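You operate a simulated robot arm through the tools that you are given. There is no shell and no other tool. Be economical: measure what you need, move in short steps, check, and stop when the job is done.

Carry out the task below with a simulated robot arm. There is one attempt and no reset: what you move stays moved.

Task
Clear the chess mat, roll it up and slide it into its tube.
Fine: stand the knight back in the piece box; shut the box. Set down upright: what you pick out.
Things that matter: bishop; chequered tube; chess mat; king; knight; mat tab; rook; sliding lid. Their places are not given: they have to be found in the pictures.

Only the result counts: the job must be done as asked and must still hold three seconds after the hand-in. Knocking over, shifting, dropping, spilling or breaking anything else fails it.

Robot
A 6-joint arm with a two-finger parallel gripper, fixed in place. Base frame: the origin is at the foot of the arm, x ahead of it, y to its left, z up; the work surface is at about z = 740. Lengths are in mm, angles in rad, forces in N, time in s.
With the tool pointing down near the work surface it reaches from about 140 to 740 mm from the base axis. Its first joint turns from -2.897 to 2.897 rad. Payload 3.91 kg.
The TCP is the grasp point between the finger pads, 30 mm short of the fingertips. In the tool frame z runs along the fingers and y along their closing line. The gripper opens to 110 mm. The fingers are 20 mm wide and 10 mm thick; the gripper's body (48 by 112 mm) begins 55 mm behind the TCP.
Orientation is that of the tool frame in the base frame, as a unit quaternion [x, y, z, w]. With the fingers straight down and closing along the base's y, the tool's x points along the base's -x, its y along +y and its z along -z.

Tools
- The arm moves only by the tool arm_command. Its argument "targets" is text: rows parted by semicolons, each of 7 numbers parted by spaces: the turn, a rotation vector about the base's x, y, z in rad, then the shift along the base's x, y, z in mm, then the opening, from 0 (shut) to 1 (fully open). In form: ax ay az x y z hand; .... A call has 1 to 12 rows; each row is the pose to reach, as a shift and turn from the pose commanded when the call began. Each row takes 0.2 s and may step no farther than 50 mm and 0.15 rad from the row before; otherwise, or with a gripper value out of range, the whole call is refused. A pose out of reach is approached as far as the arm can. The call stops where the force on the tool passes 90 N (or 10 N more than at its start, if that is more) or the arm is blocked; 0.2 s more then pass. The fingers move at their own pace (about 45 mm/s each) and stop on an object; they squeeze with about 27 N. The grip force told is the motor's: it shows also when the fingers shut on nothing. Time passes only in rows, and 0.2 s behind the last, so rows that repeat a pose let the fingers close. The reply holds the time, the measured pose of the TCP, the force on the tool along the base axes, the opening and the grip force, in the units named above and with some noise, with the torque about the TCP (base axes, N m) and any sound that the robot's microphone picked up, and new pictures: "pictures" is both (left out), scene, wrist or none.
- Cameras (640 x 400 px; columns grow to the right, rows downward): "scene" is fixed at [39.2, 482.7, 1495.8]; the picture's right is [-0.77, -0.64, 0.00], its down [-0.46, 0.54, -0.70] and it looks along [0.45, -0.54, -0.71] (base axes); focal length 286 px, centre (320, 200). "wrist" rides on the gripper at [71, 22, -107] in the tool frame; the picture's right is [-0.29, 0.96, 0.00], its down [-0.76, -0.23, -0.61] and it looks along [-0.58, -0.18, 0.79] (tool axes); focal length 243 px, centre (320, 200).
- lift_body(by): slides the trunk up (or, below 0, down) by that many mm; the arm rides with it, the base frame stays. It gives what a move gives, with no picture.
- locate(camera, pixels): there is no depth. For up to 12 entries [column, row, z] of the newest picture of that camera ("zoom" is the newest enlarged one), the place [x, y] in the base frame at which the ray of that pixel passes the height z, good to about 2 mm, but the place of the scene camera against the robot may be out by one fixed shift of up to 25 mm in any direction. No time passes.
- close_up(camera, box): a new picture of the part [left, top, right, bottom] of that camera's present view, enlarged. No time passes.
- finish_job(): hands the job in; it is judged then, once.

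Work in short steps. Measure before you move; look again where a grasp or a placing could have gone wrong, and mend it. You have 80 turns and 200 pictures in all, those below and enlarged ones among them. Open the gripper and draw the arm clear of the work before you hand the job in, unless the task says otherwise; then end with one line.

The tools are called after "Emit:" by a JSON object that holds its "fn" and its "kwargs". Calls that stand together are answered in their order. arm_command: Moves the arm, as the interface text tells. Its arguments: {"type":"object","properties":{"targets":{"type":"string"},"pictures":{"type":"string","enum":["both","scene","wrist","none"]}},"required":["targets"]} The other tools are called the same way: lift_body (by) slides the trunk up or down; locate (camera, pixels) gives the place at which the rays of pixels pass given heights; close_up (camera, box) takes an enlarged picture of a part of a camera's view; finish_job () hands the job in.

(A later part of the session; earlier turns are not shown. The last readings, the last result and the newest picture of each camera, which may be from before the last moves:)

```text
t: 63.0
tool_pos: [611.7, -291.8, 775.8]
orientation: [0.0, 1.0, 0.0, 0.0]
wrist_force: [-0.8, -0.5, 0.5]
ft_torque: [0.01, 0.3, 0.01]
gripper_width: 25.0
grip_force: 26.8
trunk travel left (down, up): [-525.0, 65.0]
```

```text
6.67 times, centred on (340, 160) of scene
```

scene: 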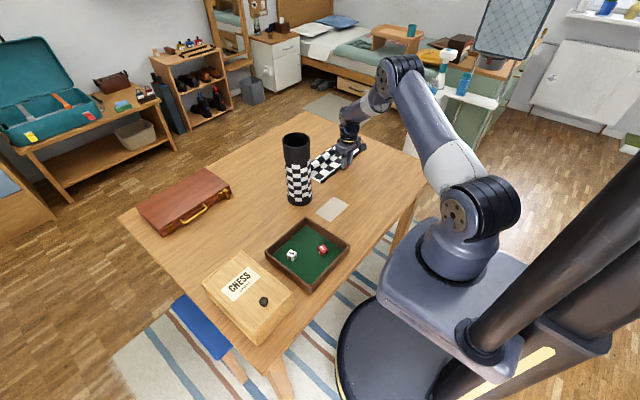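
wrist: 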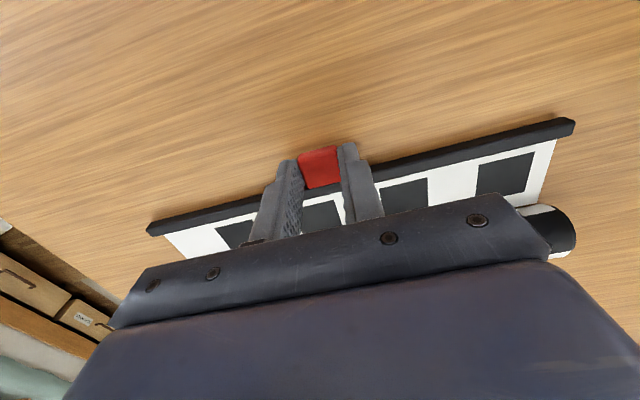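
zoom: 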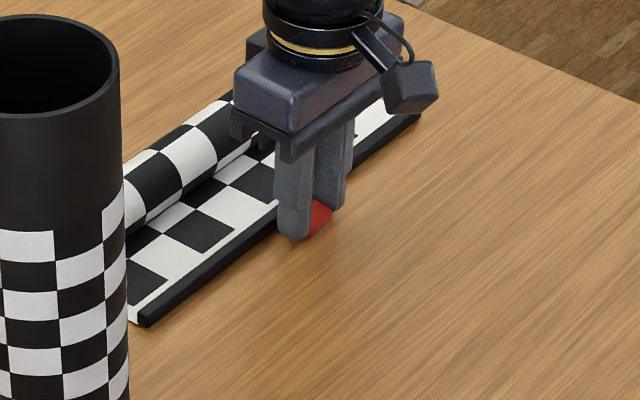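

About 65 mm of flap remains and the roll is now being pushed along (front edge at x≈697). Test lifting the tab to see if the flap wraps over.

Emit:
{"fn": "arm_command", "kwargs": {"targets": "0 0 0 0 0 6 0; 0 0 0 0 0 12 0; 0 0 0 0 0 18 0; 0 0 0 0 0 18 0", "pictures": "both"}}

Emit:
{"fn": "close_up", "kwargs": {"camera": "scene", "box": [300, 130, 380, 190]}}

```text
t: 64.0
tool_pos: [610.7, -291.2, 792.8]
orientation: [0.001, 1.0, 0.0, 0.0]
wrist_force: [-0.2, -0.5, -3.6]
ft_torque: [0.01, 0.32, -0.02]
gripper_width: 25.1
grip_force: 27.0
trunk travel left (down, up): [-525.0, 65.0]
```

scene: 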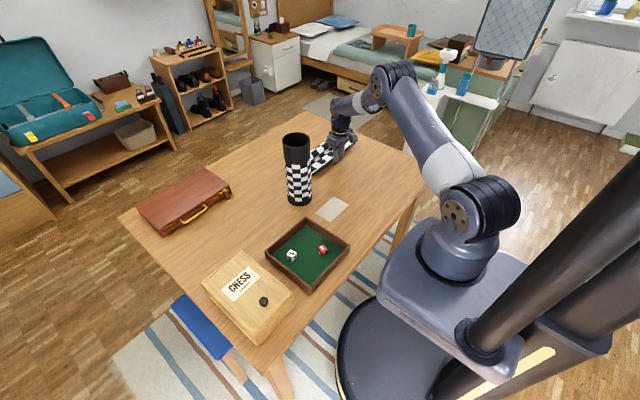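
wrist: 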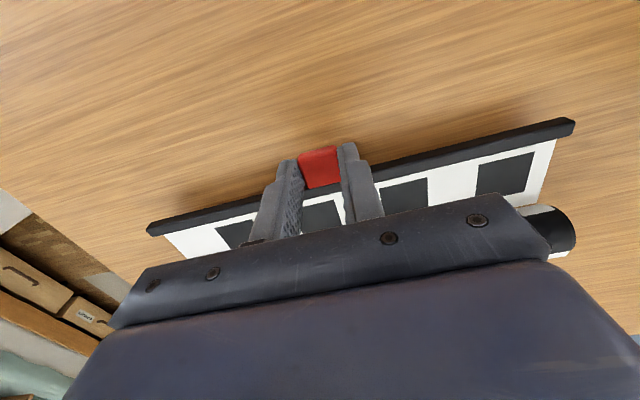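

```text
6.67 times, centred on (340, 160) of scene
```

zoom: 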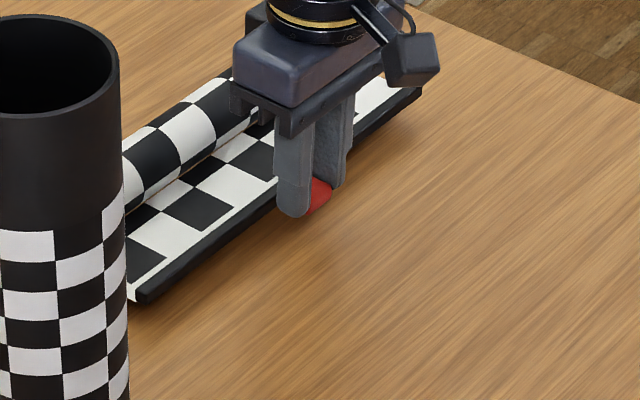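

The whole mat (≈0.37 kg, centre 89 mm ahead) lifts rigidly. I carry it back −x by 170 mm, to better reach, and look at the side geometry there.

Emit:
{"fn": "arm_command", "kwargs": {"targets": "0 0 0 -15 0 0 0; 0 0 0 -30 0 0 0; 0 0 0 -45 0 0 0; 0 0 0 -60 0 0 0; 0 0 0 -75 0 0 0; 0 0 0 -90 0 0 0; 0 0 0 -105 0 0 0; 0 0 0 -120 0 0 0; 0 0 0 -135 0 0 0; 0 0 0 -150 0 0 0; 0 0 0 -165 0 0 0; 0 0 0 -170 0 0 0", "pictures": "both"}}

Emit:
{"fn": "close_up", "kwargs": {"camera": "scene", "box": [300, 130, 400, 205]}}

```text
t: 66.6
tool_pos: [441.7, -291.6, 794.1]
orientation: [0.001, 1.0, 0.001, 0.0]
wrist_force: [-0.4, 0.3, -3.4]
ft_torque: [0.0, 0.3, -0.03]
gripper_width: 24.9
grip_force: 26.9
trunk travel left (down, up): [-525.0, 65.0]
```

scene: 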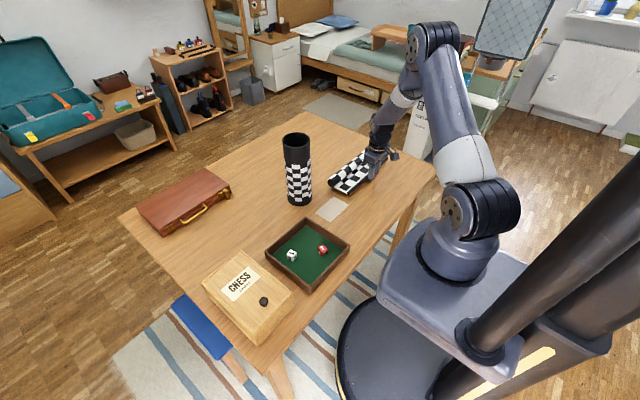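
wrist: 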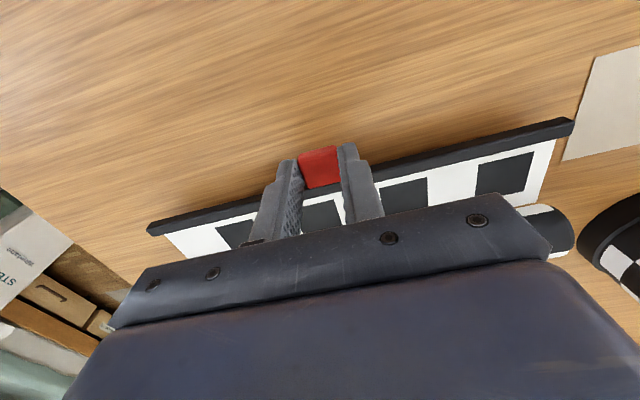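

```text
5.33 times, centred on (350, 168) of scene
```

zoom: 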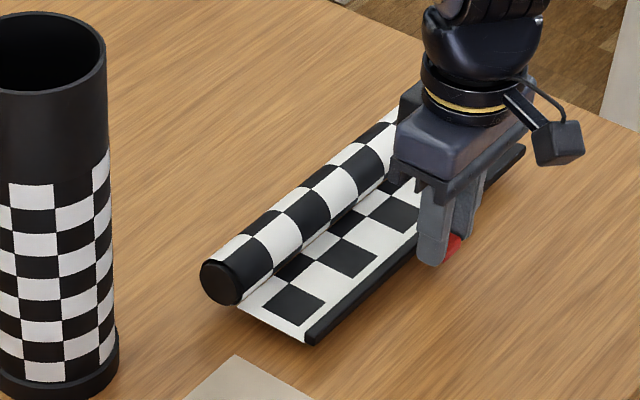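

The mat is carried as a rigid piece. I set it down here, release the tab, and rise to look at roll and flap from above.

Emit:
{"fn": "arm_command", "kwargs": {"targets": "0 0 0 0 0 -8 0; 0 0 0 0 0 -15 0; 0 0 0 0 0 -19 0; 0 0 0 0 0 -19 0.5; 0 0 0 0 0 -19 0.5; 0 0 0 0 0 20 0.6; 0 0 0 -10 0 60 1; 0 0 0 -20 0 105 1; 0 0 0 -30 0 150 1; 0 0 0 -40 0 190 1; 0 0 0 -40 0 190 1", "pictures": "wrist"}}

Emit:
{"fn": "close_up", "kwargs": {"camera": "wrist", "box": [140, 40, 480, 250]}}

Emit:
{"fn": "close_up", "kwargs": {"camera": "scene", "box": [300, 130, 400, 205]}}

```text
t: 69.0
tool_pos: [403.4, -292.3, 983.6]
orientation: [-0.001, 1.0, -0.001, 0.0]
wrist_force: [-0.2, -1.0, 0.2]
ft_torque: [-0.02, -0.03, -0.03]
gripper_width: 110.1
grip_force: 0.1
trunk travel left (down, up): [-525.0, 65.0]
```

wrist: 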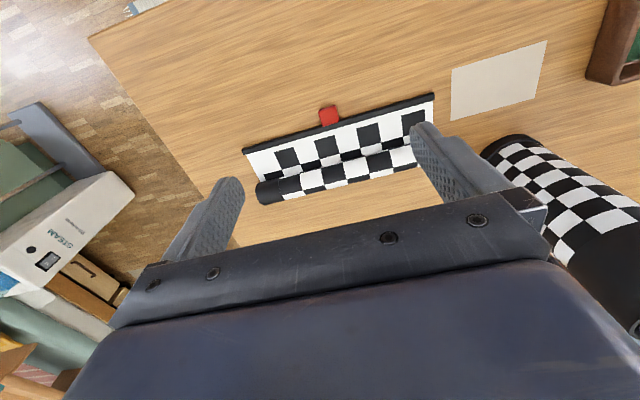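

```text
1.88 times, centred on (310, 145) of wrist
```

zoom: 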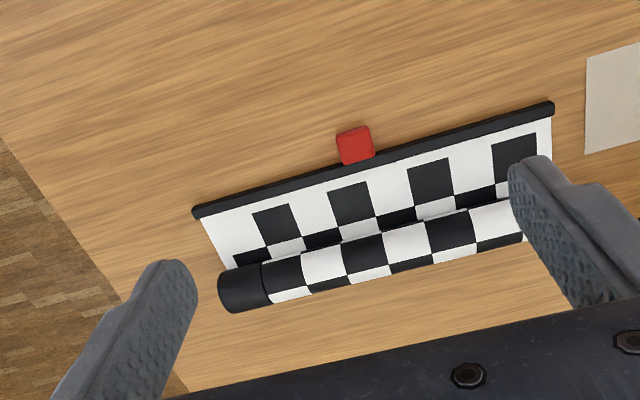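

```text
5.33 times, centred on (350, 168) of scene
```

zoom: 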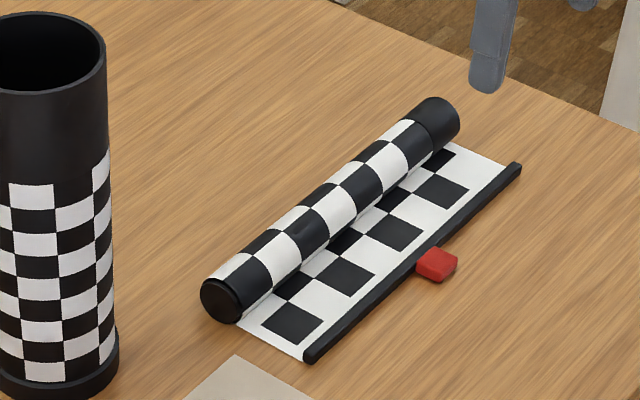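

Measure bar, tab and roll.

Emit:
{"fn": "locate", "kwargs": {"camera": "wrist", "pixels": [[243.7, 151.8, 743], [433.6, 96, 743], [267, 180, 765], [262, 203, 755], [330, 108, 745], [330, 125, 745], [338, 187, 745], [334, 168, 770], [335, 158, 750], [418, 150, 765]]}}

Emit:
{"fn": "locate", "kwargs": {"camera": "scene", "pixels": [[297, 201, 740], [291.5, 224, 740], [330, 205, 740], [334, 153, 780], [297, 140, 960]]}}

Emit:
{"fn": "close_up", "kwargs": {"camera": "wrist", "box": [240, 90, 360, 210]}}

```text
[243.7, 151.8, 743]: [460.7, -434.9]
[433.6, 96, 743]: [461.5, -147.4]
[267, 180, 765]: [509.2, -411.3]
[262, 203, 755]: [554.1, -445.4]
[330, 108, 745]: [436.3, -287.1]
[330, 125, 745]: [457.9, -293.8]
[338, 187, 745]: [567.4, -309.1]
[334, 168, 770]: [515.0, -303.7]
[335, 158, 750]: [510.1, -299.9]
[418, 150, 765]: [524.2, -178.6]
```

```text
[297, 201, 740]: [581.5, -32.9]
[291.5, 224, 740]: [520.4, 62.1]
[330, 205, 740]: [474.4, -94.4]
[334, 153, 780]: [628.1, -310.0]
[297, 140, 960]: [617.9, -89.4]
```

```text
3.33 times, centred on (300, 150) of wrist
```

zoom: 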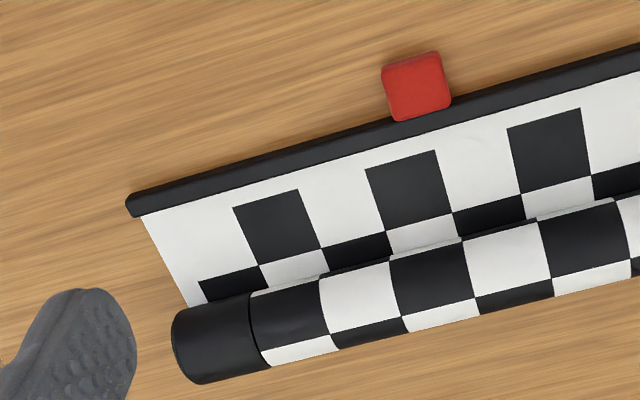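

Bar outer edge is at x≈456, roll from ≈508 to ≈552, so bar+roll (≈96 mm) fits inside the 110 mm opening. I turn the hand 90° and hover over (504,−235) to squeeze flap and roll together beside the tab.

Emit:
{"fn": "arm_command", "kwargs": {"targets": "0 0 0.143 10 5 0 1; 0 0 0.286 20 10 0 1; 0 0 0.429 30 15 0 1; 0 0 0.571 40 20 0 1; 0 0 0.714 50 25 0 1; 0 0 0.857 60 30 0 1; 0 0 1.0 70 35 0 1; 0 0 1.143 80 40 -20 1; 0 0 1.286 90 46 -40 1; 0 0 1.429 98 52 -65 1; 0 0 1.5708 102 57 -94 1; 0 0 1.5708 102 57 -94 1", "pictures": "both"}}

Emit:
{"fn": "close_up", "kwargs": {"camera": "scene", "box": [300, 130, 400, 205]}}

```text
t: 71.6
tool_pos: [502.3, -234.8, 889.4]
orientation: [0.708, -0.707, 0.0, 0.0]
wrist_force: [0.7, 0.6, 1.1]
ft_torque: [0.0, 0.0, -0.01]
gripper_width: 109.8
grip_force: 0.1
trunk travel left (down, up): [-525.0, 65.0]
```

scene: 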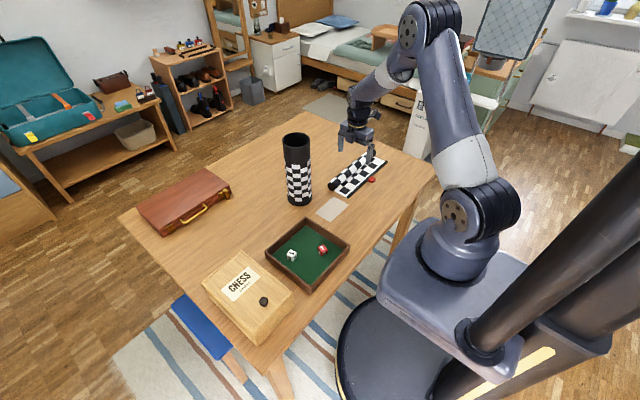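
wrist: 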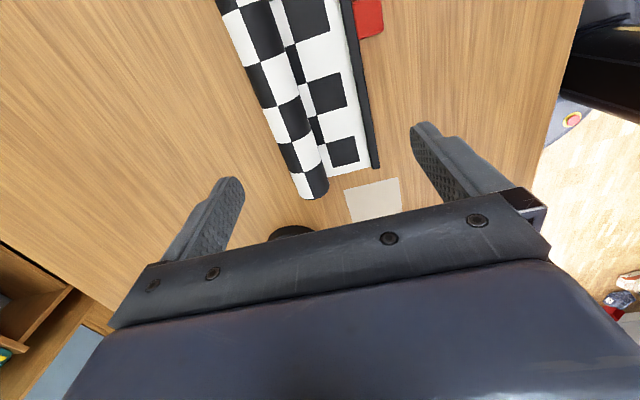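

```text
5.33 times, centred on (350, 168) of scene
```

zoom: 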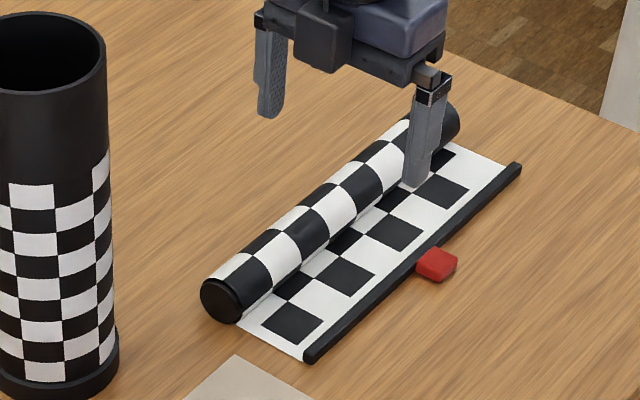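

Check bar outer edge and roll outer edge from this view.

Emit:
{"fn": "locate", "kwargs": {"camera": "wrist", "pixels": [[380, 166, 743], [370, 110, 745], [297, 194, 762], [262, 98, 762], [328, 192, 762], [309, 130, 745], [275, 110, 784], [313, 198, 762]]}}

Emit:
{"fn": "close_up", "kwargs": {"camera": "wrist", "box": [220, 0, 420, 210]}}

```text
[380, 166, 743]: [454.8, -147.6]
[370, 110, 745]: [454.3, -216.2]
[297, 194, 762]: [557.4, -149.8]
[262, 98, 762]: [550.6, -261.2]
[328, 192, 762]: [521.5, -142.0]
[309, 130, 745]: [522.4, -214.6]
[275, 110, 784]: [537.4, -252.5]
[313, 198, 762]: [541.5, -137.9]
```

```text
1.90 times, centred on (320, 105) of wrist
```

zoom: 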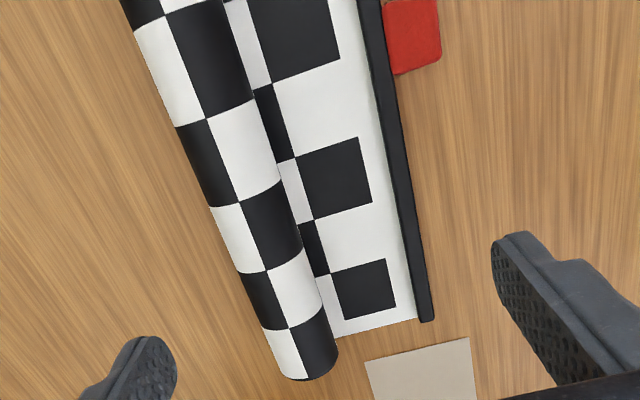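

Span is 454…556; centre 505. Lower to tips ≈ z 762 and check clearance.

Emit:
{"fn": "arm_command", "kwargs": {"targets": "0 0 0 1 0 -40 1; 0 0 0 1 0 -75 1; 0 0 0 1 0 -90 1; 0 0 0 1 0 -97 1; 0 0 0 1 0 -97 1", "pictures": "wrist"}}

Emit:
{"fn": "close_up", "kwargs": {"camera": "scene", "box": [300, 130, 400, 205]}}

Emit:
{"fn": "close_up", "kwargs": {"camera": "wrist", "box": [160, 60, 500, 270]}}

```text
t: 72.8
tool_pos: [503.2, -235.5, 793.0]
orientation: [-0.707, 0.707, 0.0, 0.0]
wrist_force: [-0.1, 0.3, -0.1]
ft_torque: [0.01, -0.02, 0.03]
gripper_width: 110.1
grip_force: 0.0
trunk travel left (down, up): [-525.0, 65.0]
```

wrist: 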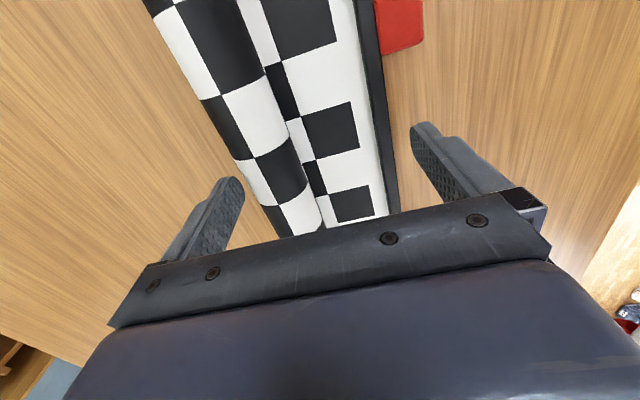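

```text
5.33 times, centred on (350, 168) of scene
```

zoom: 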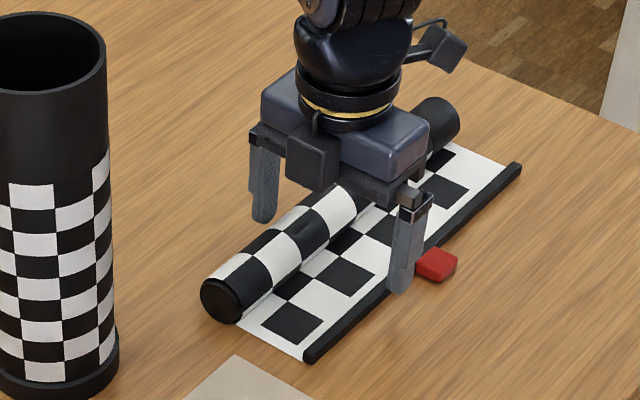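

```text
1.88 times, centred on (330, 165) of wrist
```

zoom: 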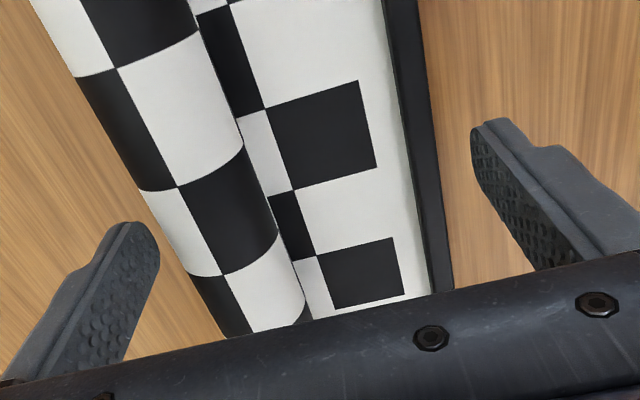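

Clear on both sides. Lower the last 20 mm and close slowly around bar and roll.

Emit:
{"fn": "arm_command", "kwargs": {"targets": "0 0 0 0 0 -10 1; 0 0 0 0 0 -19 1; 0 0 0 0 0 -20 1; 0 0 0 0 0 -20 0.7; 0 0 0 0 0 -20 0.5; 0 0 0 0 0 -20 0.3; 0 0 0 0 0 -20 0; 0 0 0 0 0 -20 0; 0 0 0 0 0 -20 0; 0 0 0 0 0 -20 0", "pictures": "both"}}

Emit:
{"fn": "close_up", "kwargs": {"camera": "scene", "box": [300, 130, 400, 205]}}

```text
t: 75.0
tool_pos: [505.1, -234.8, 772.4]
orientation: [0.707, -0.707, 0.0, 0.0]
wrist_force: [-2.0, -0.7, -3.1]
ft_torque: [0.23, 0.24, -0.23]
gripper_width: 48.4
grip_force: 26.1
trunk travel left (down, up): [-525.0, 65.0]
```

scene: 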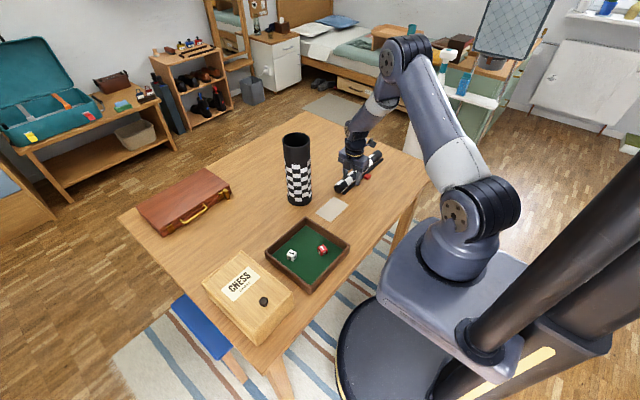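
wrist: 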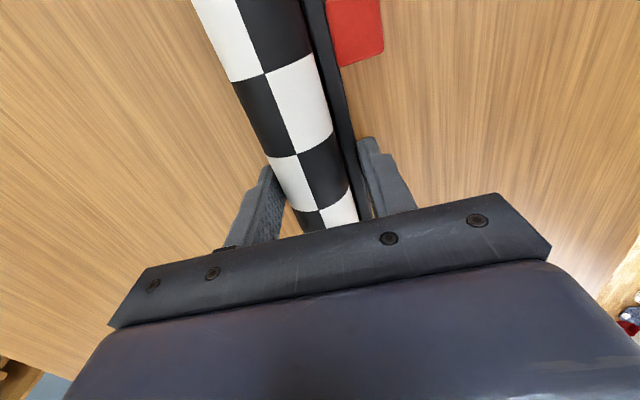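

```text
5.33 times, centred on (350, 168) of scene
```

zoom: 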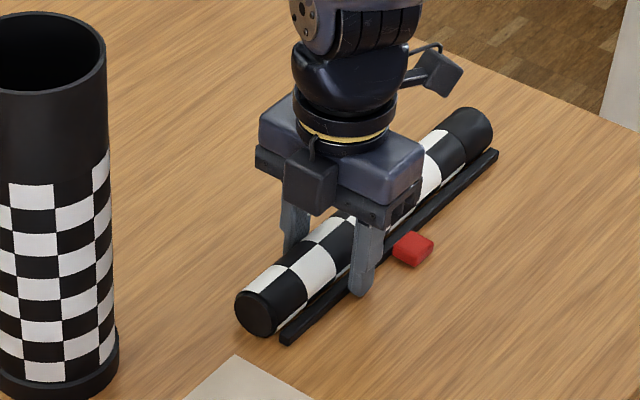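

The squeeze wound it fully: bar sits on the roll, width 48 mm. Lift it slowly and check that it holds.

Emit:
{"fn": "arm_command", "kwargs": {"targets": "0 0 0 0 0 5 0; 0 0 0 0 0 15 0; 0 0 0 0 0 30 0; 0 0 0 0 0 50 0; 0 0 0 0 0 75 0; 0 0 0 0 0 100 0; 0 0 0 0 0 130 0; 0 0 0 0 0 160 0; 0 0 0 0 0 160 0", "pictures": "both"}}

Emit:
{"fn": "close_up", "kwargs": {"camera": "scene", "box": [280, 100, 400, 190]}}

```text
t: 77.0
tool_pos: [502.4, -236.2, 932.8]
orientation: [-0.707, 0.707, 0.0, 0.0]
wrist_force: [2.7, 1.1, -3.9]
ft_torque: [0.22, -0.17, 0.26]
gripper_width: 48.0
grip_force: 28.1
trunk travel left (down, up): [-525.0, 65.0]
```

scene: 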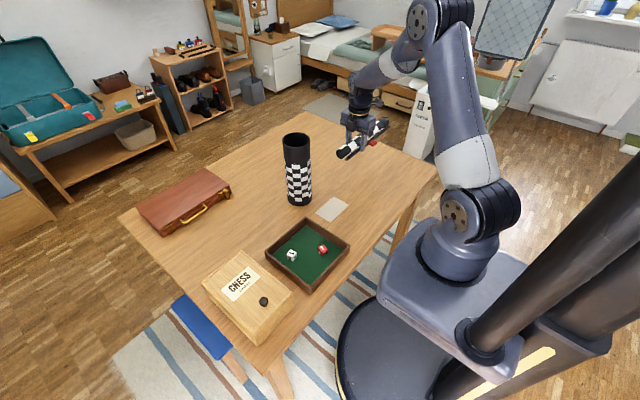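
wrist: 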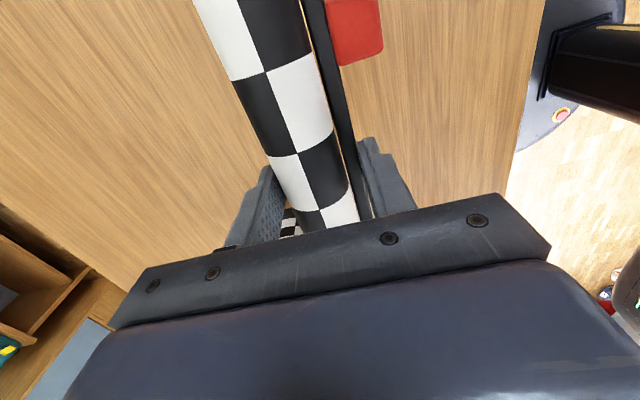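

```text
4.44 times, centred on (340, 145) of scene
```

zoom: 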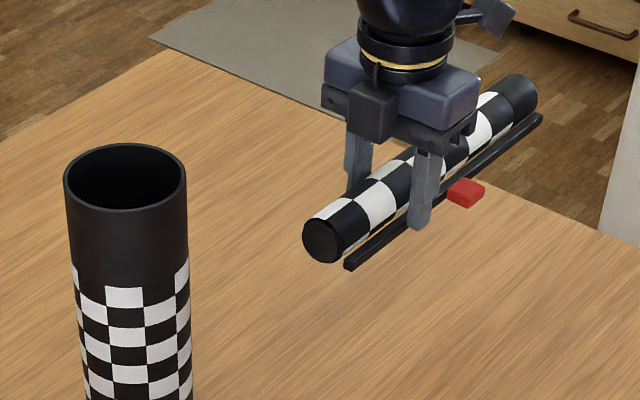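

Held without droop. Now unyaw by −90° while rising to z≈1130, so that the short end points +x.

Emit:
{"fn": "arm_command", "kwargs": {"targets": "0 0 -0.143 -3 0 20 0; 0 0 -0.286 -6 0 40 0; 0 0 -0.429 -9 0 60 0; 0 0 -0.571 -12 0 80 0; 0 0 -0.714 -15 0 100 0; 0 0 -0.857 -18 0 120 0; 0 0 -1.0 -20 0 140 0; 0 0 -1.143 -20 0 160 0; 0 0 -1.286 -20 0 180 0; 0 0 -1.429 -20 0 195 0; 0 0 -1.5708 -20 0 200 0; 0 0 -1.5708 -20 0 200 0", "pictures": "both"}}

Emit:
{"fn": "close_up", "kwargs": {"camera": "wrist", "box": [380, 60, 640, 260]}}

```text
t: 79.6
tool_pos: [485.3, -234.4, 1132.3]
orientation: [0.001, 1.0, 0.0, 0.0]
wrist_force: [-0.6, -3.8, -3.5]
ft_torque: [-0.23, -0.24, 0.26]
gripper_width: 47.9
grip_force: 27.9
trunk travel left (down, up): [-525.0, 65.0]
```

scene: 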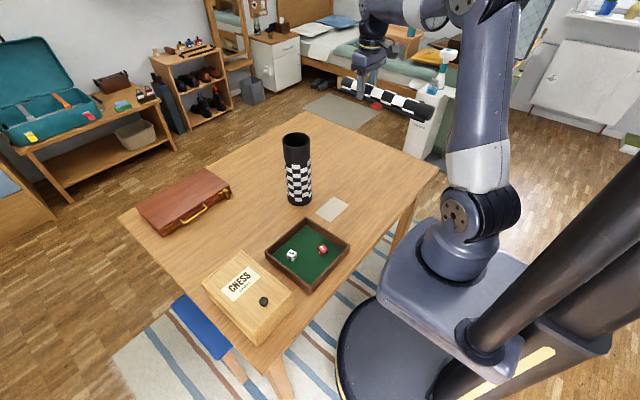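
wrist: 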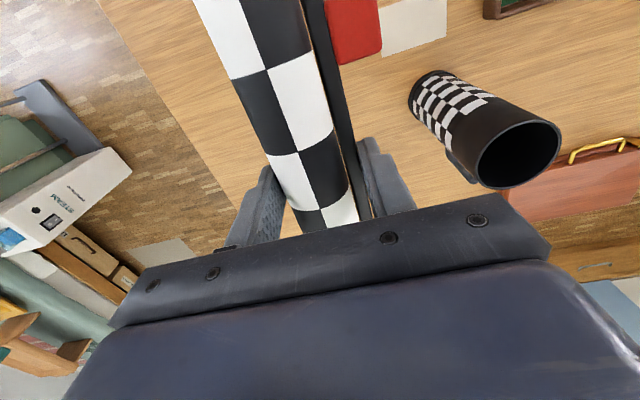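

```text
2.00 times, centred on (510, 160) of wrist
```

zoom: 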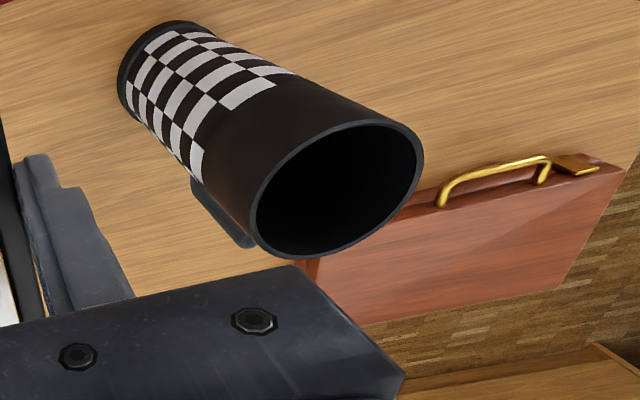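

Tube rim is clearly visible. Locate base centre at 740 and the rim centre/extremes at candidate heights.

Emit:
{"fn": "locate", "kwargs": {"camera": "wrist", "pixels": [[460, 92, 740], [547.7, 154, 960], [547.7, 154, 990], [547.7, 154, 1020], [504, 162.5, 990], [591.5, 140, 990], [567, 120, 990], [530, 189, 990], [508, 162, 990], [587, 141, 990], [439, 105, 740], [478, 71, 740]]}}

Emit:
{"fn": "close_up", "kwargs": {"camera": "wrist", "box": [400, 60, 480, 160]}}

```text
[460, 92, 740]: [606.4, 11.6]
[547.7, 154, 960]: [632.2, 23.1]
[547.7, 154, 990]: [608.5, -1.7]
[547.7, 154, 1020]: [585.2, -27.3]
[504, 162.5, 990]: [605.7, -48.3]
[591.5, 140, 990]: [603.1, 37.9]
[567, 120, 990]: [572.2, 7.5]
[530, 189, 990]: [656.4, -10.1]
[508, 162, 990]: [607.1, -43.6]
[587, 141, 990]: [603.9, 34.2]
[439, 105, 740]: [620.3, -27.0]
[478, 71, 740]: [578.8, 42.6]
```

```text
4.00 times, centred on (440, 110) of wrist
```

zoom: 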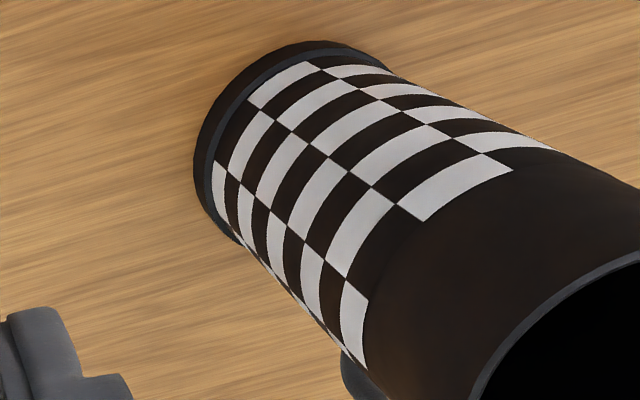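

Fit the base circle with more outline points.

Emit:
{"fn": "locate", "kwargs": {"camera": "wrist", "pixels": [[408.75, 100, 742], [413.75, 113.75, 742], [412.5, 86.25, 742], [425, 75, 742], [440, 70.5, 742], [456, 76.5, 742], [419, 120, 742]]}}

```text
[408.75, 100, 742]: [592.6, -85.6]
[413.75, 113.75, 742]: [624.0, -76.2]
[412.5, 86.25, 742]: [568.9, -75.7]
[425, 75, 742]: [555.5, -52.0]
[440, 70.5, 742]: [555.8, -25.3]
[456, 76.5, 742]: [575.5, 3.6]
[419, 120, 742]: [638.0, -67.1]
```

I used a wrong offset for the rim pixels (left edge is 350): the rim centre is (517.7,154). Redo it.

Emit:
{"fn": "locate", "kwargs": {"camera": "wrist", "pixels": [[517.7, 154, 980], [517.7, 154, 990], [517.7, 154, 1000], [474, 162.5, 990], [561.5, 140, 990], [535, 120, 990], [500, 190, 990], [478.5, 162, 990], [557, 142, 990], [537, 122.5, 990], [501, 186.5, 990]]}}

```text
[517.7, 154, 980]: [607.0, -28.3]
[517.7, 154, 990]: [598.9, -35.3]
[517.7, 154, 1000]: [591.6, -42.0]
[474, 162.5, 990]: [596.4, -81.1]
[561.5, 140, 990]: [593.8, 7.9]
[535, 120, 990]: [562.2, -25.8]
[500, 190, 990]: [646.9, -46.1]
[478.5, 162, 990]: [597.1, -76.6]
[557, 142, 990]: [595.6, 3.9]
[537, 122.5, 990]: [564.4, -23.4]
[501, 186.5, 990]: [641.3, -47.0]
```

Now consistent: tube axis (598,−37.5), rim z≈992, inner Ø≈80. I pitch the tool forward (about −y) while rising ~110 mm, so the roll hangs vertical, long part down.

Emit:
{"fn": "arm_command", "kwargs": {"targets": "0 -0.143 0 0 0 10 0; 0 -0.286 0 0 0 20 0; 0 -0.429 0 0 0 30 0; 0 -0.571 0 0 0 40 0; 0 -0.714 0 0 0 50 0; 0 -0.857 0 0 0 60 0; 0 -1.0 0 0 0 70 0; 0 -1.143 0 0 0 80 0; 0 -1.286 0 0 0 90 0; 0 -1.429 0 0 0 100 0; 0 -1.5708 0 0 0 110 0; 0 -1.5708 0 0 0 110 0", "pictures": "both"}}

Emit:
{"fn": "close_up", "kwargs": {"camera": "scene", "box": [260, 0, 440, 210]}}

```text
t: 82.2
tool_pos: [485.3, -234.9, 1242.4]
orientation: [0.0, 0.707, 0.0, 0.707]
wrist_force: [0.3, 2.9, -3.1]
ft_torque: [0.3, 0.04, 0.24]
gripper_width: 47.7
grip_force: 25.9
trunk travel left (down, up): [-525.0, 65.0]
```

scene: 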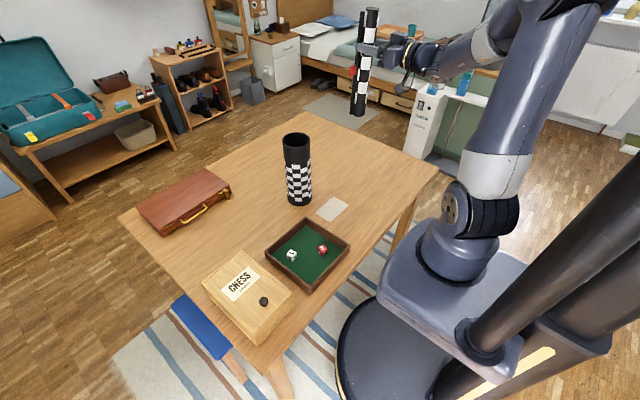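
wrist: 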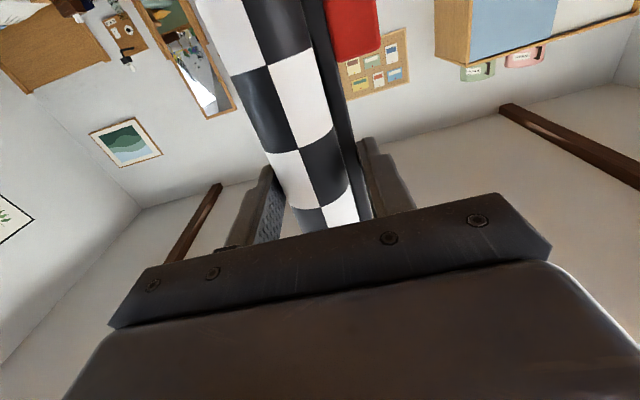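

```text
1.90 times, centred on (350, 105) of scene
```

zoom: 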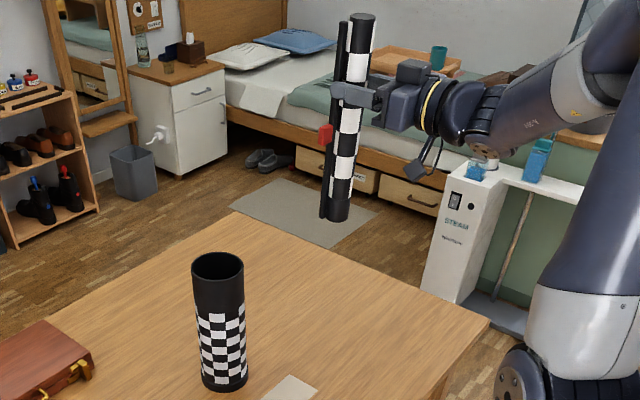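

The roll hangs vertical. Move above the tube: TCP to (582,−48,1255), bottom still ≈50 mm above the rim.

Emit:
{"fn": "arm_command", "kwargs": {"targets": "0 0 0 10 20 4 0; 0 0 0 25 50 8 0; 0 0 0 42 85 12 0; 0 0 0 60 120 12 0; 0 0 0 78 150 12 0; 0 0 0 92 175 12 0; 0 0 0 97.5 186.5 12 0; 0 0 0 97.5 186.5 12 0", "pictures": "scene"}}

Emit:
{"fn": "close_up", "kwargs": {"camera": "scene", "box": [260, 90, 350, 150]}}

Emit:
{"fn": "close_up", "kwargs": {"camera": "scene", "box": [260, 20, 380, 110]}}

```text
t: 84.0
tool_pos: [582.4, -47.5, 1255.0]
orientation: [0.0, 0.707, 0.0, 0.707]
wrist_force: [2.2, 2.1, -3.3]
ft_torque: [0.32, -0.06, 0.21]
gripper_width: 45.5
grip_force: 26.0
trunk travel left (down, up): [-525.0, 65.0]
```

scene: 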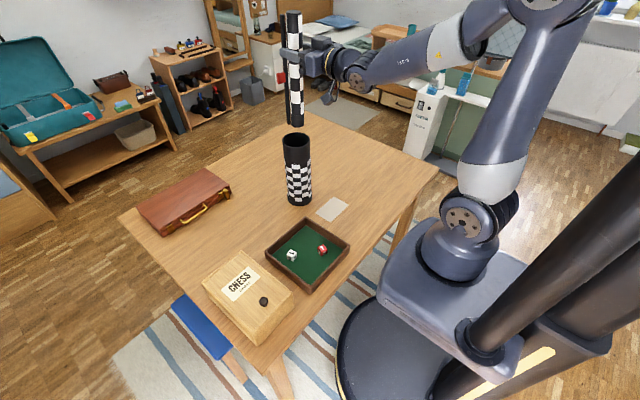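

```text
6.67 times, centred on (305, 120) of scene
```

zoom: 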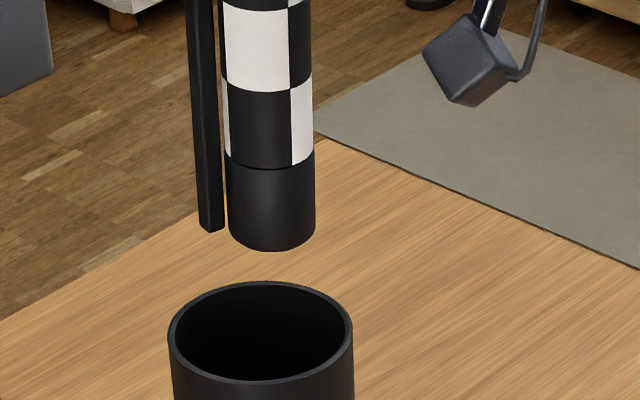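

```text
4.44 times, centred on (320, 65) of scene
```

zoom: 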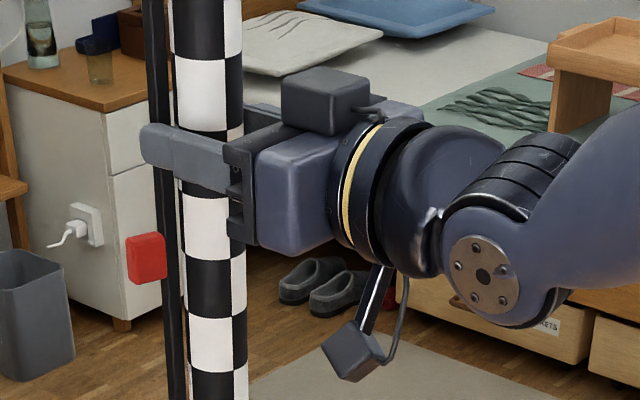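

Measure the rim centre and roll/bar bottom in the scene picture (same camera, so the fixed shift cancels).

Emit:
{"fn": "locate", "kwargs": {"camera": "scene", "pixels": [[296, 139.8, 993], [282, 140.3, 993], [310, 140.3, 993], [296, 132.4, 993], [296.3, 147.3, 993], [297.65, 123.9, 1047], [297.65, 123.9, 1040], [288.65, 123.5, 1047], [288.65, 123.5, 1040]]}}

```text
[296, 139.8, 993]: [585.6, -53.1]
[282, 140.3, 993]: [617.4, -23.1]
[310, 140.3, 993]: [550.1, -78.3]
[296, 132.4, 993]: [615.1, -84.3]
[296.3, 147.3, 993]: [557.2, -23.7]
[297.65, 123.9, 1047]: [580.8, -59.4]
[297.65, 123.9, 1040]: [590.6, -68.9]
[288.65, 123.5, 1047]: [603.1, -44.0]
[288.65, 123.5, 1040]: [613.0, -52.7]
```

Scene shift is (−12.4,−15.6), matching earlier. Now check the roll's verticality using its top end.

Emit:
{"fn": "close_up", "kwargs": {"camera": "scene", "box": [265, 0, 345, 50]}}

Emit:
{"fn": "close_up", "kwargs": {"camera": "scene", "box": [275, 95, 325, 130]}}

```text
8.00 times, centred on (305, 25) of scene
```

zoom: 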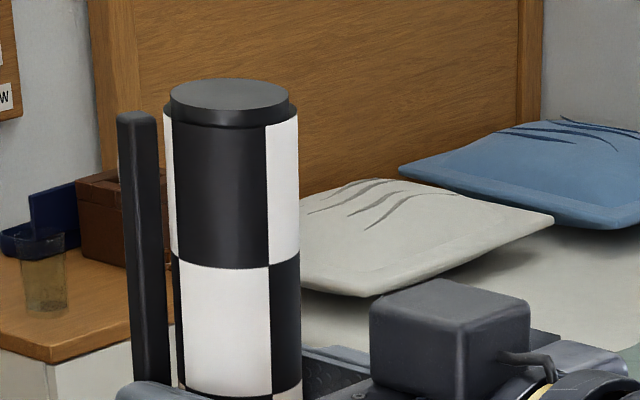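

```text
11.43 times, centred on (300, 112) of scene
```

zoom: 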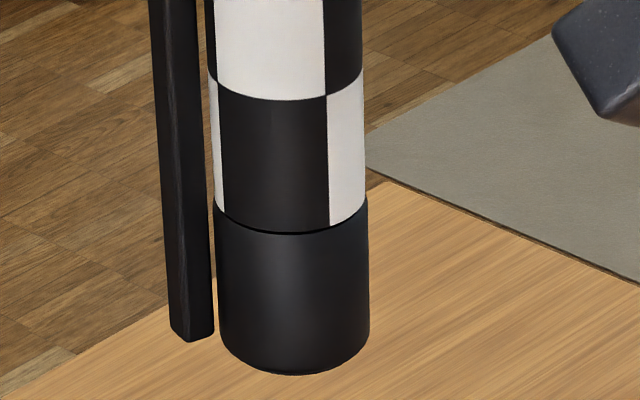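

Emit:
{"fn": "locate", "kwargs": {"camera": "scene", "pixels": [[293.75, 12.5, 1340], [293.75, 12.5, 1347], [293.75, 12.5, 1354], [297.7, 123.8, 1043], [297.7, 123.8, 1050], [282, 14.5, 1347], [288.8, 123.6, 1043], [288.8, 123.6, 1050]]}}

```text
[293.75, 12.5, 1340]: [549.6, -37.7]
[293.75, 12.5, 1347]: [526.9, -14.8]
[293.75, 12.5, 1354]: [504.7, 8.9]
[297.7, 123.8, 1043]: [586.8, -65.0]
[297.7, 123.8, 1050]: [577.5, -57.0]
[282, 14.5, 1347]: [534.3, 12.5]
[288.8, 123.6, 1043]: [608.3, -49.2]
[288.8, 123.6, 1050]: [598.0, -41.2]
```

Roll bottom is at about (595,−47), bar (615,−29); tube axis (598,−37.5) with inner radius 40, so both fit with ≥10 mm margin. Lower 75 mm so the end just enters, then look.

Emit:
{"fn": "arm_command", "kwargs": {"targets": "0 0 0 0 0 -15 0; 0 0 0 0 0 -30 0; 0 0 0 0 0 -45 0; 0 0 0 0 0 -60 0; 0 0 0 0 0 -75 0; 0 0 0 0 0 -75 0", "pictures": "scene"}}

Emit:
{"fn": "close_up", "kwargs": {"camera": "scene", "box": [260, 90, 350, 150]}}

```text
t: 85.4
tool_pos: [578.9, -59.3, 1182.0]
orientation: [-0.002, 0.707, 0.002, 0.707]
wrist_force: [0.4, 3.2, -3.7]
ft_torque: [0.35, -0.07, 0.24]
gripper_width: 45.1
grip_force: 26.6
out of reach, approached as far as the arm can: row 3, 4, 5, 6
trunk travel left (down, up): [-525.0, 65.0]
```

scene: 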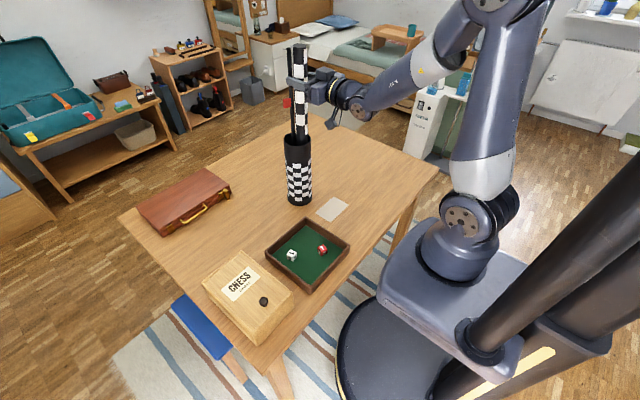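

```text
6.67 times, centred on (305, 120) of scene
```

zoom: 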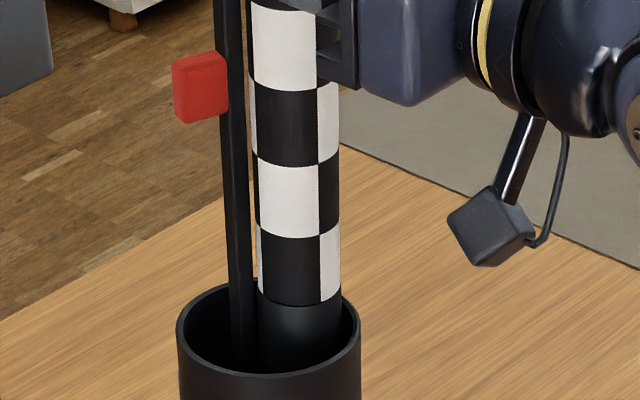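

The arm ran out of reach downward and drifted in y, nudging the tube a few mm. I go back up the same way, then I'll use the trunk to lower instead.

Emit:
{"fn": "arm_command", "kwargs": {"targets": "0 0 0 0 0 15 0; 0 0 0 0 0 30 0; 0 0 0 0 0 45 0; 0 0 0 0 0 60 0; 0 0 0 0 0 75 0; 0 0 0 0 0 75 0", "pictures": "scene"}}

Emit:
{"fn": "close_up", "kwargs": {"camera": "scene", "box": [260, 90, 350, 150]}}

Emit:
{"fn": "close_up", "kwargs": {"camera": "scene", "box": [260, 120, 350, 220]}}

```text
t: 86.8
tool_pos: [580.8, -57.2, 1255.6]
orientation: [-0.001, 0.707, 0.001, 0.707]
wrist_force: [0.9, 2.9, -5.0]
ft_torque: [0.27, -0.03, 0.22]
gripper_width: 45.1
grip_force: 25.9
trunk travel left (down, up): [-525.0, 65.0]
```

scene: 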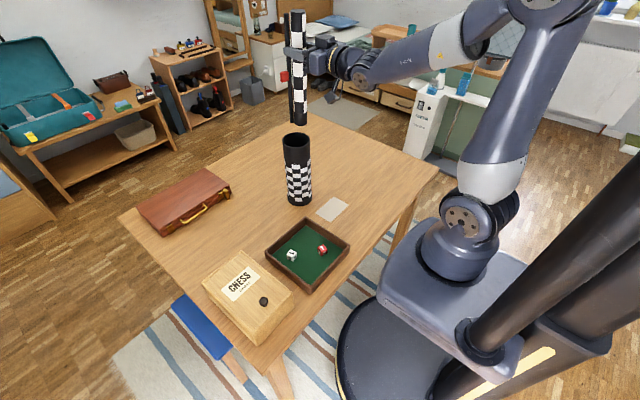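

```text
6.67 times, centred on (305, 120) of scene
```

zoom: 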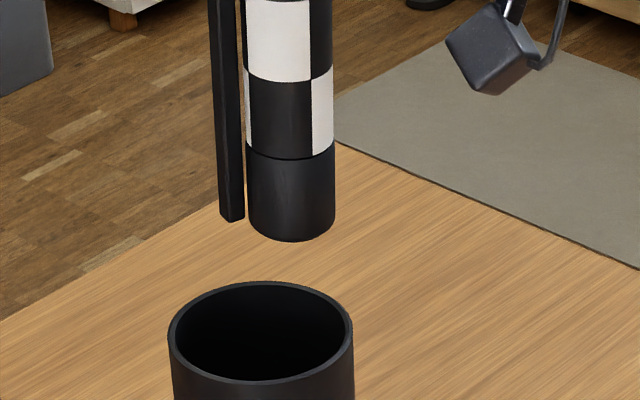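

```text
4.00 times, centred on (305, 170) of scene
```

zoom: 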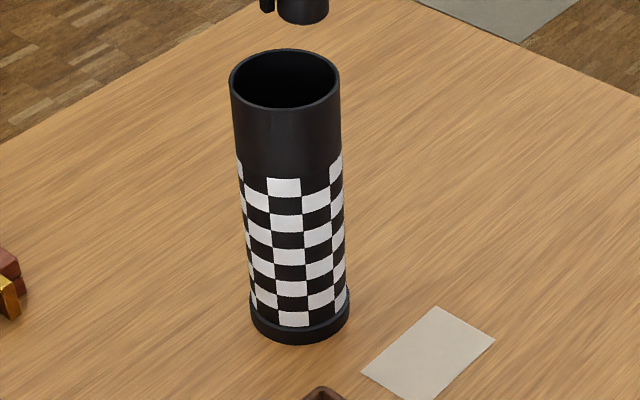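

Tube stands exactly as before (rim 167–353). The TCP reads y=−57, not the −48 commanded; let it settle with a hold.

Emit:
{"fn": "arm_command", "kwargs": {"targets": "0 0 0 -2 0 5 0; 0 0 0 -2 0 8 0; 0 0 0 -2 0 8 0; 0 0 0 -2 0 8 0", "pictures": "none"}}

```text
t: 87.8
tool_pos: [578.6, -57.7, 1264.2]
orientation: [0.0, 0.707, 0.0, 0.707]
wrist_force: [0.0, -2.8, -3.6]
ft_torque: [-0.31, 0.19, -0.19]
gripper_width: 45.0
grip_force: 27.7
trunk travel left (down, up): [-525.0, 65.0]
```

The command base shifted to the approached pose. Correct by (+4,+9.5), then lower with the trunk by 75 mm.

Emit:
{"fn": "arm_command", "kwargs": {"targets": "0 0 0 2 5 0 0; 0 0 0 4 9.5 0 0; 0 0 0 4 9.5 0 0; 0 0 0 4 9.5 0 0", "pictures": "scene"}}

Emit:
{"fn": "close_up", "kwargs": {"camera": "scene", "box": [260, 90, 350, 150]}}

```text
t: 88.8
tool_pos: [581.9, -48.7, 1263.4]
orientation: [0.0, 0.707, 0.0, 0.707]
wrist_force: [-1.2, -3.8, -2.4]
ft_torque: [-0.33, 0.19, -0.19]
gripper_width: 45.0
grip_force: 27.8
trunk travel left (down, up): [-525.0, 65.0]
```

scene: 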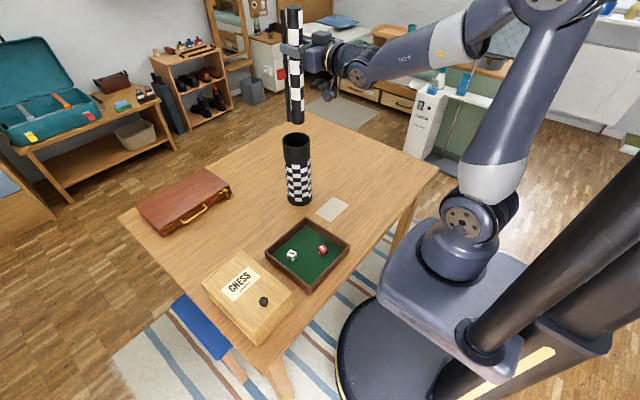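

```text
6.67 times, centred on (305, 120) of scene
```

zoom: 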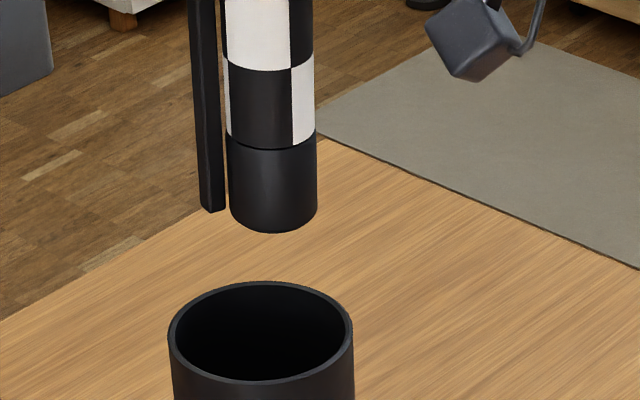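

Good alignment again. Lower the trunk 85 mm so the end just enters the rim.

Emit:
{"fn": "lift_body", "kwargs": {"by": -85}}

Emit:
{"fn": "close_up", "kwargs": {"camera": "scene", "box": [260, 90, 350, 150]}}

```text
t: 90.0
tool_pos: [583.0, -49.2, 1179.3]
orientation: [0.0, 0.707, 0.0, 0.707]
wrist_force: [-1.3, -3.7, -2.4]
ft_torque: [-0.31, 0.15, -0.21]
gripper_width: 44.9
grip_force: 28.0
trunk travel left (down, up): [-440.0, 150.0]
```

```text
6.67 times, centred on (305, 120) of scene
```

zoom: 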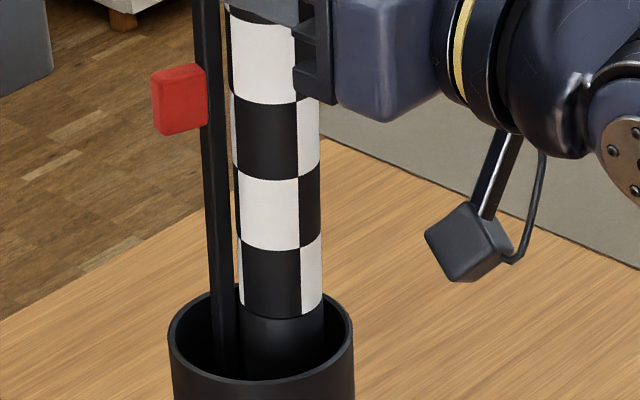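

The tube is untouched. Before the tab goes in, measure where tab and roll lie in plan at the tab's height (z≈1121).

Emit:
{"fn": "locate", "kwargs": {"camera": "scene", "pixels": [[280.1, 105, 1121], [279.8, 101.5, 1134], [281, 109.5, 1108], [285, 110.5, 1108], [288, 104, 1121], [285.2, 100, 1134], [296, 139.8, 993], [298, 105, 1121]]}}

Emit:
{"fn": "close_up", "kwargs": {"camera": "scene", "box": [270, 90, 320, 125]}}

```text
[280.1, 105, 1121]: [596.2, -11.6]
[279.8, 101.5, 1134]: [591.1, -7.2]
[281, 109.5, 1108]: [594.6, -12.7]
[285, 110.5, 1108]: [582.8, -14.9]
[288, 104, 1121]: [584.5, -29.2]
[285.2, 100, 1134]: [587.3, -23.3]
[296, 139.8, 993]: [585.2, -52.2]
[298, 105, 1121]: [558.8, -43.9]
```

```text
11.43 times, centred on (295, 108) of scene
```

zoom: 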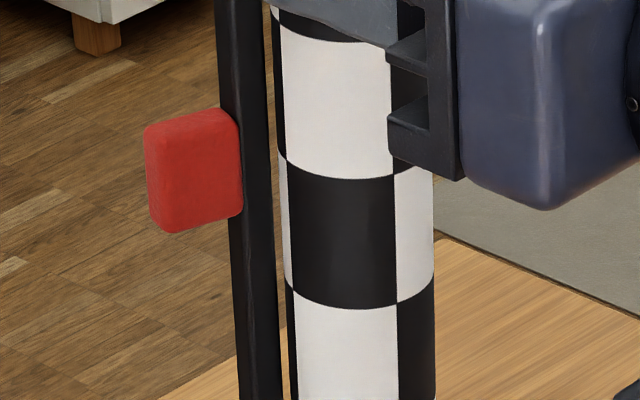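

In the camera's lateral axis the section spans −34.5…+33 mm against ±40: it fits. Lower another 100 mm.

Emit:
{"fn": "lift_body", "kwargs": {"by": -100}}

Emit:
{"fn": "close_up", "kwargs": {"camera": "scene", "box": [260, 90, 350, 150]}}

```text
t: 91.3
tool_pos: [582.2, -49.0, 1080.3]
orientation: [-0.001, 0.707, 0.0, 0.708]
wrist_force: [1.6, 4.3, -3.6]
ft_torque: [0.33, -0.11, 0.22]
gripper_width: 44.8
grip_force: 26.5
trunk travel left (down, up): [-340.0, 250.0]
```

```text
6.67 times, centred on (305, 120) of scene
5 turns are left
```

zoom: 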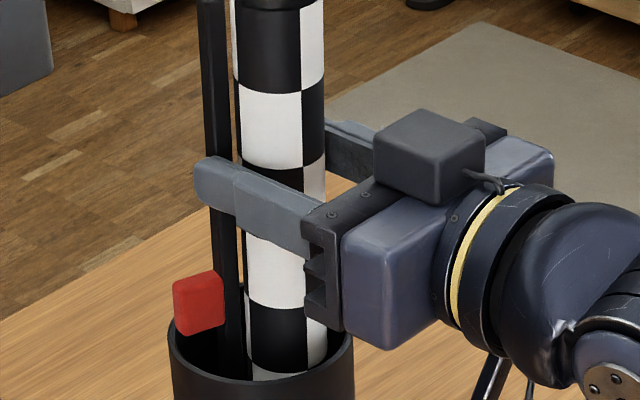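

Five turns left, so I combine calls. The tab is close to the rim's left edge, so shift the roll 3.5 mm right (−2.7,−2.2) and lower 35 mm for the tab to enter.

Emit:
{"fn": "arm_command", "kwargs": {"targets": "0 0 0 -1.5 -1.2 0 0; 0 0 0 -2.7 -2.2 0 0; 0 0 0 -2.7 -2.2 0 0", "pictures": "none"}}

Emit:
{"fn": "lift_body", "kwargs": {"by": -35}}

Emit:
{"fn": "close_up", "kwargs": {"camera": "scene", "box": [260, 90, 350, 150]}}

```text
t: 92.1
tool_pos: [578.9, -51.5, 1079.9]
orientation: [0.0, 0.708, 0.0, 0.707]
wrist_force: [1.0, 2.6, -4.1]
ft_torque: [0.33, -0.06, 0.22]
gripper_width: 45.1
grip_force: 26.4
trunk travel left (down, up): [-340.0, 250.0]
```

```text
t: 92.9
tool_pos: [579.4, -51.5, 1044.3]
orientation: [0.0, 0.707, 0.0, 0.707]
wrist_force: [-1.3, -3.0, -2.5]
ft_torque: [-0.26, 0.16, -0.2]
gripper_width: 44.9
grip_force: 27.9
trunk travel left (down, up): [-305.0, 285.0]
```

```text
6.67 times, centred on (305, 120) of scene
4 turns are left
```

zoom: 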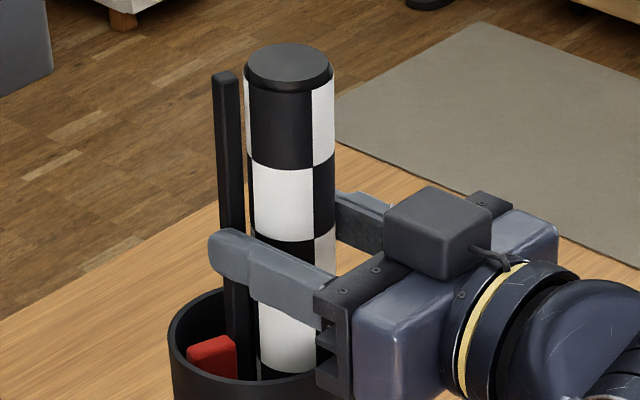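

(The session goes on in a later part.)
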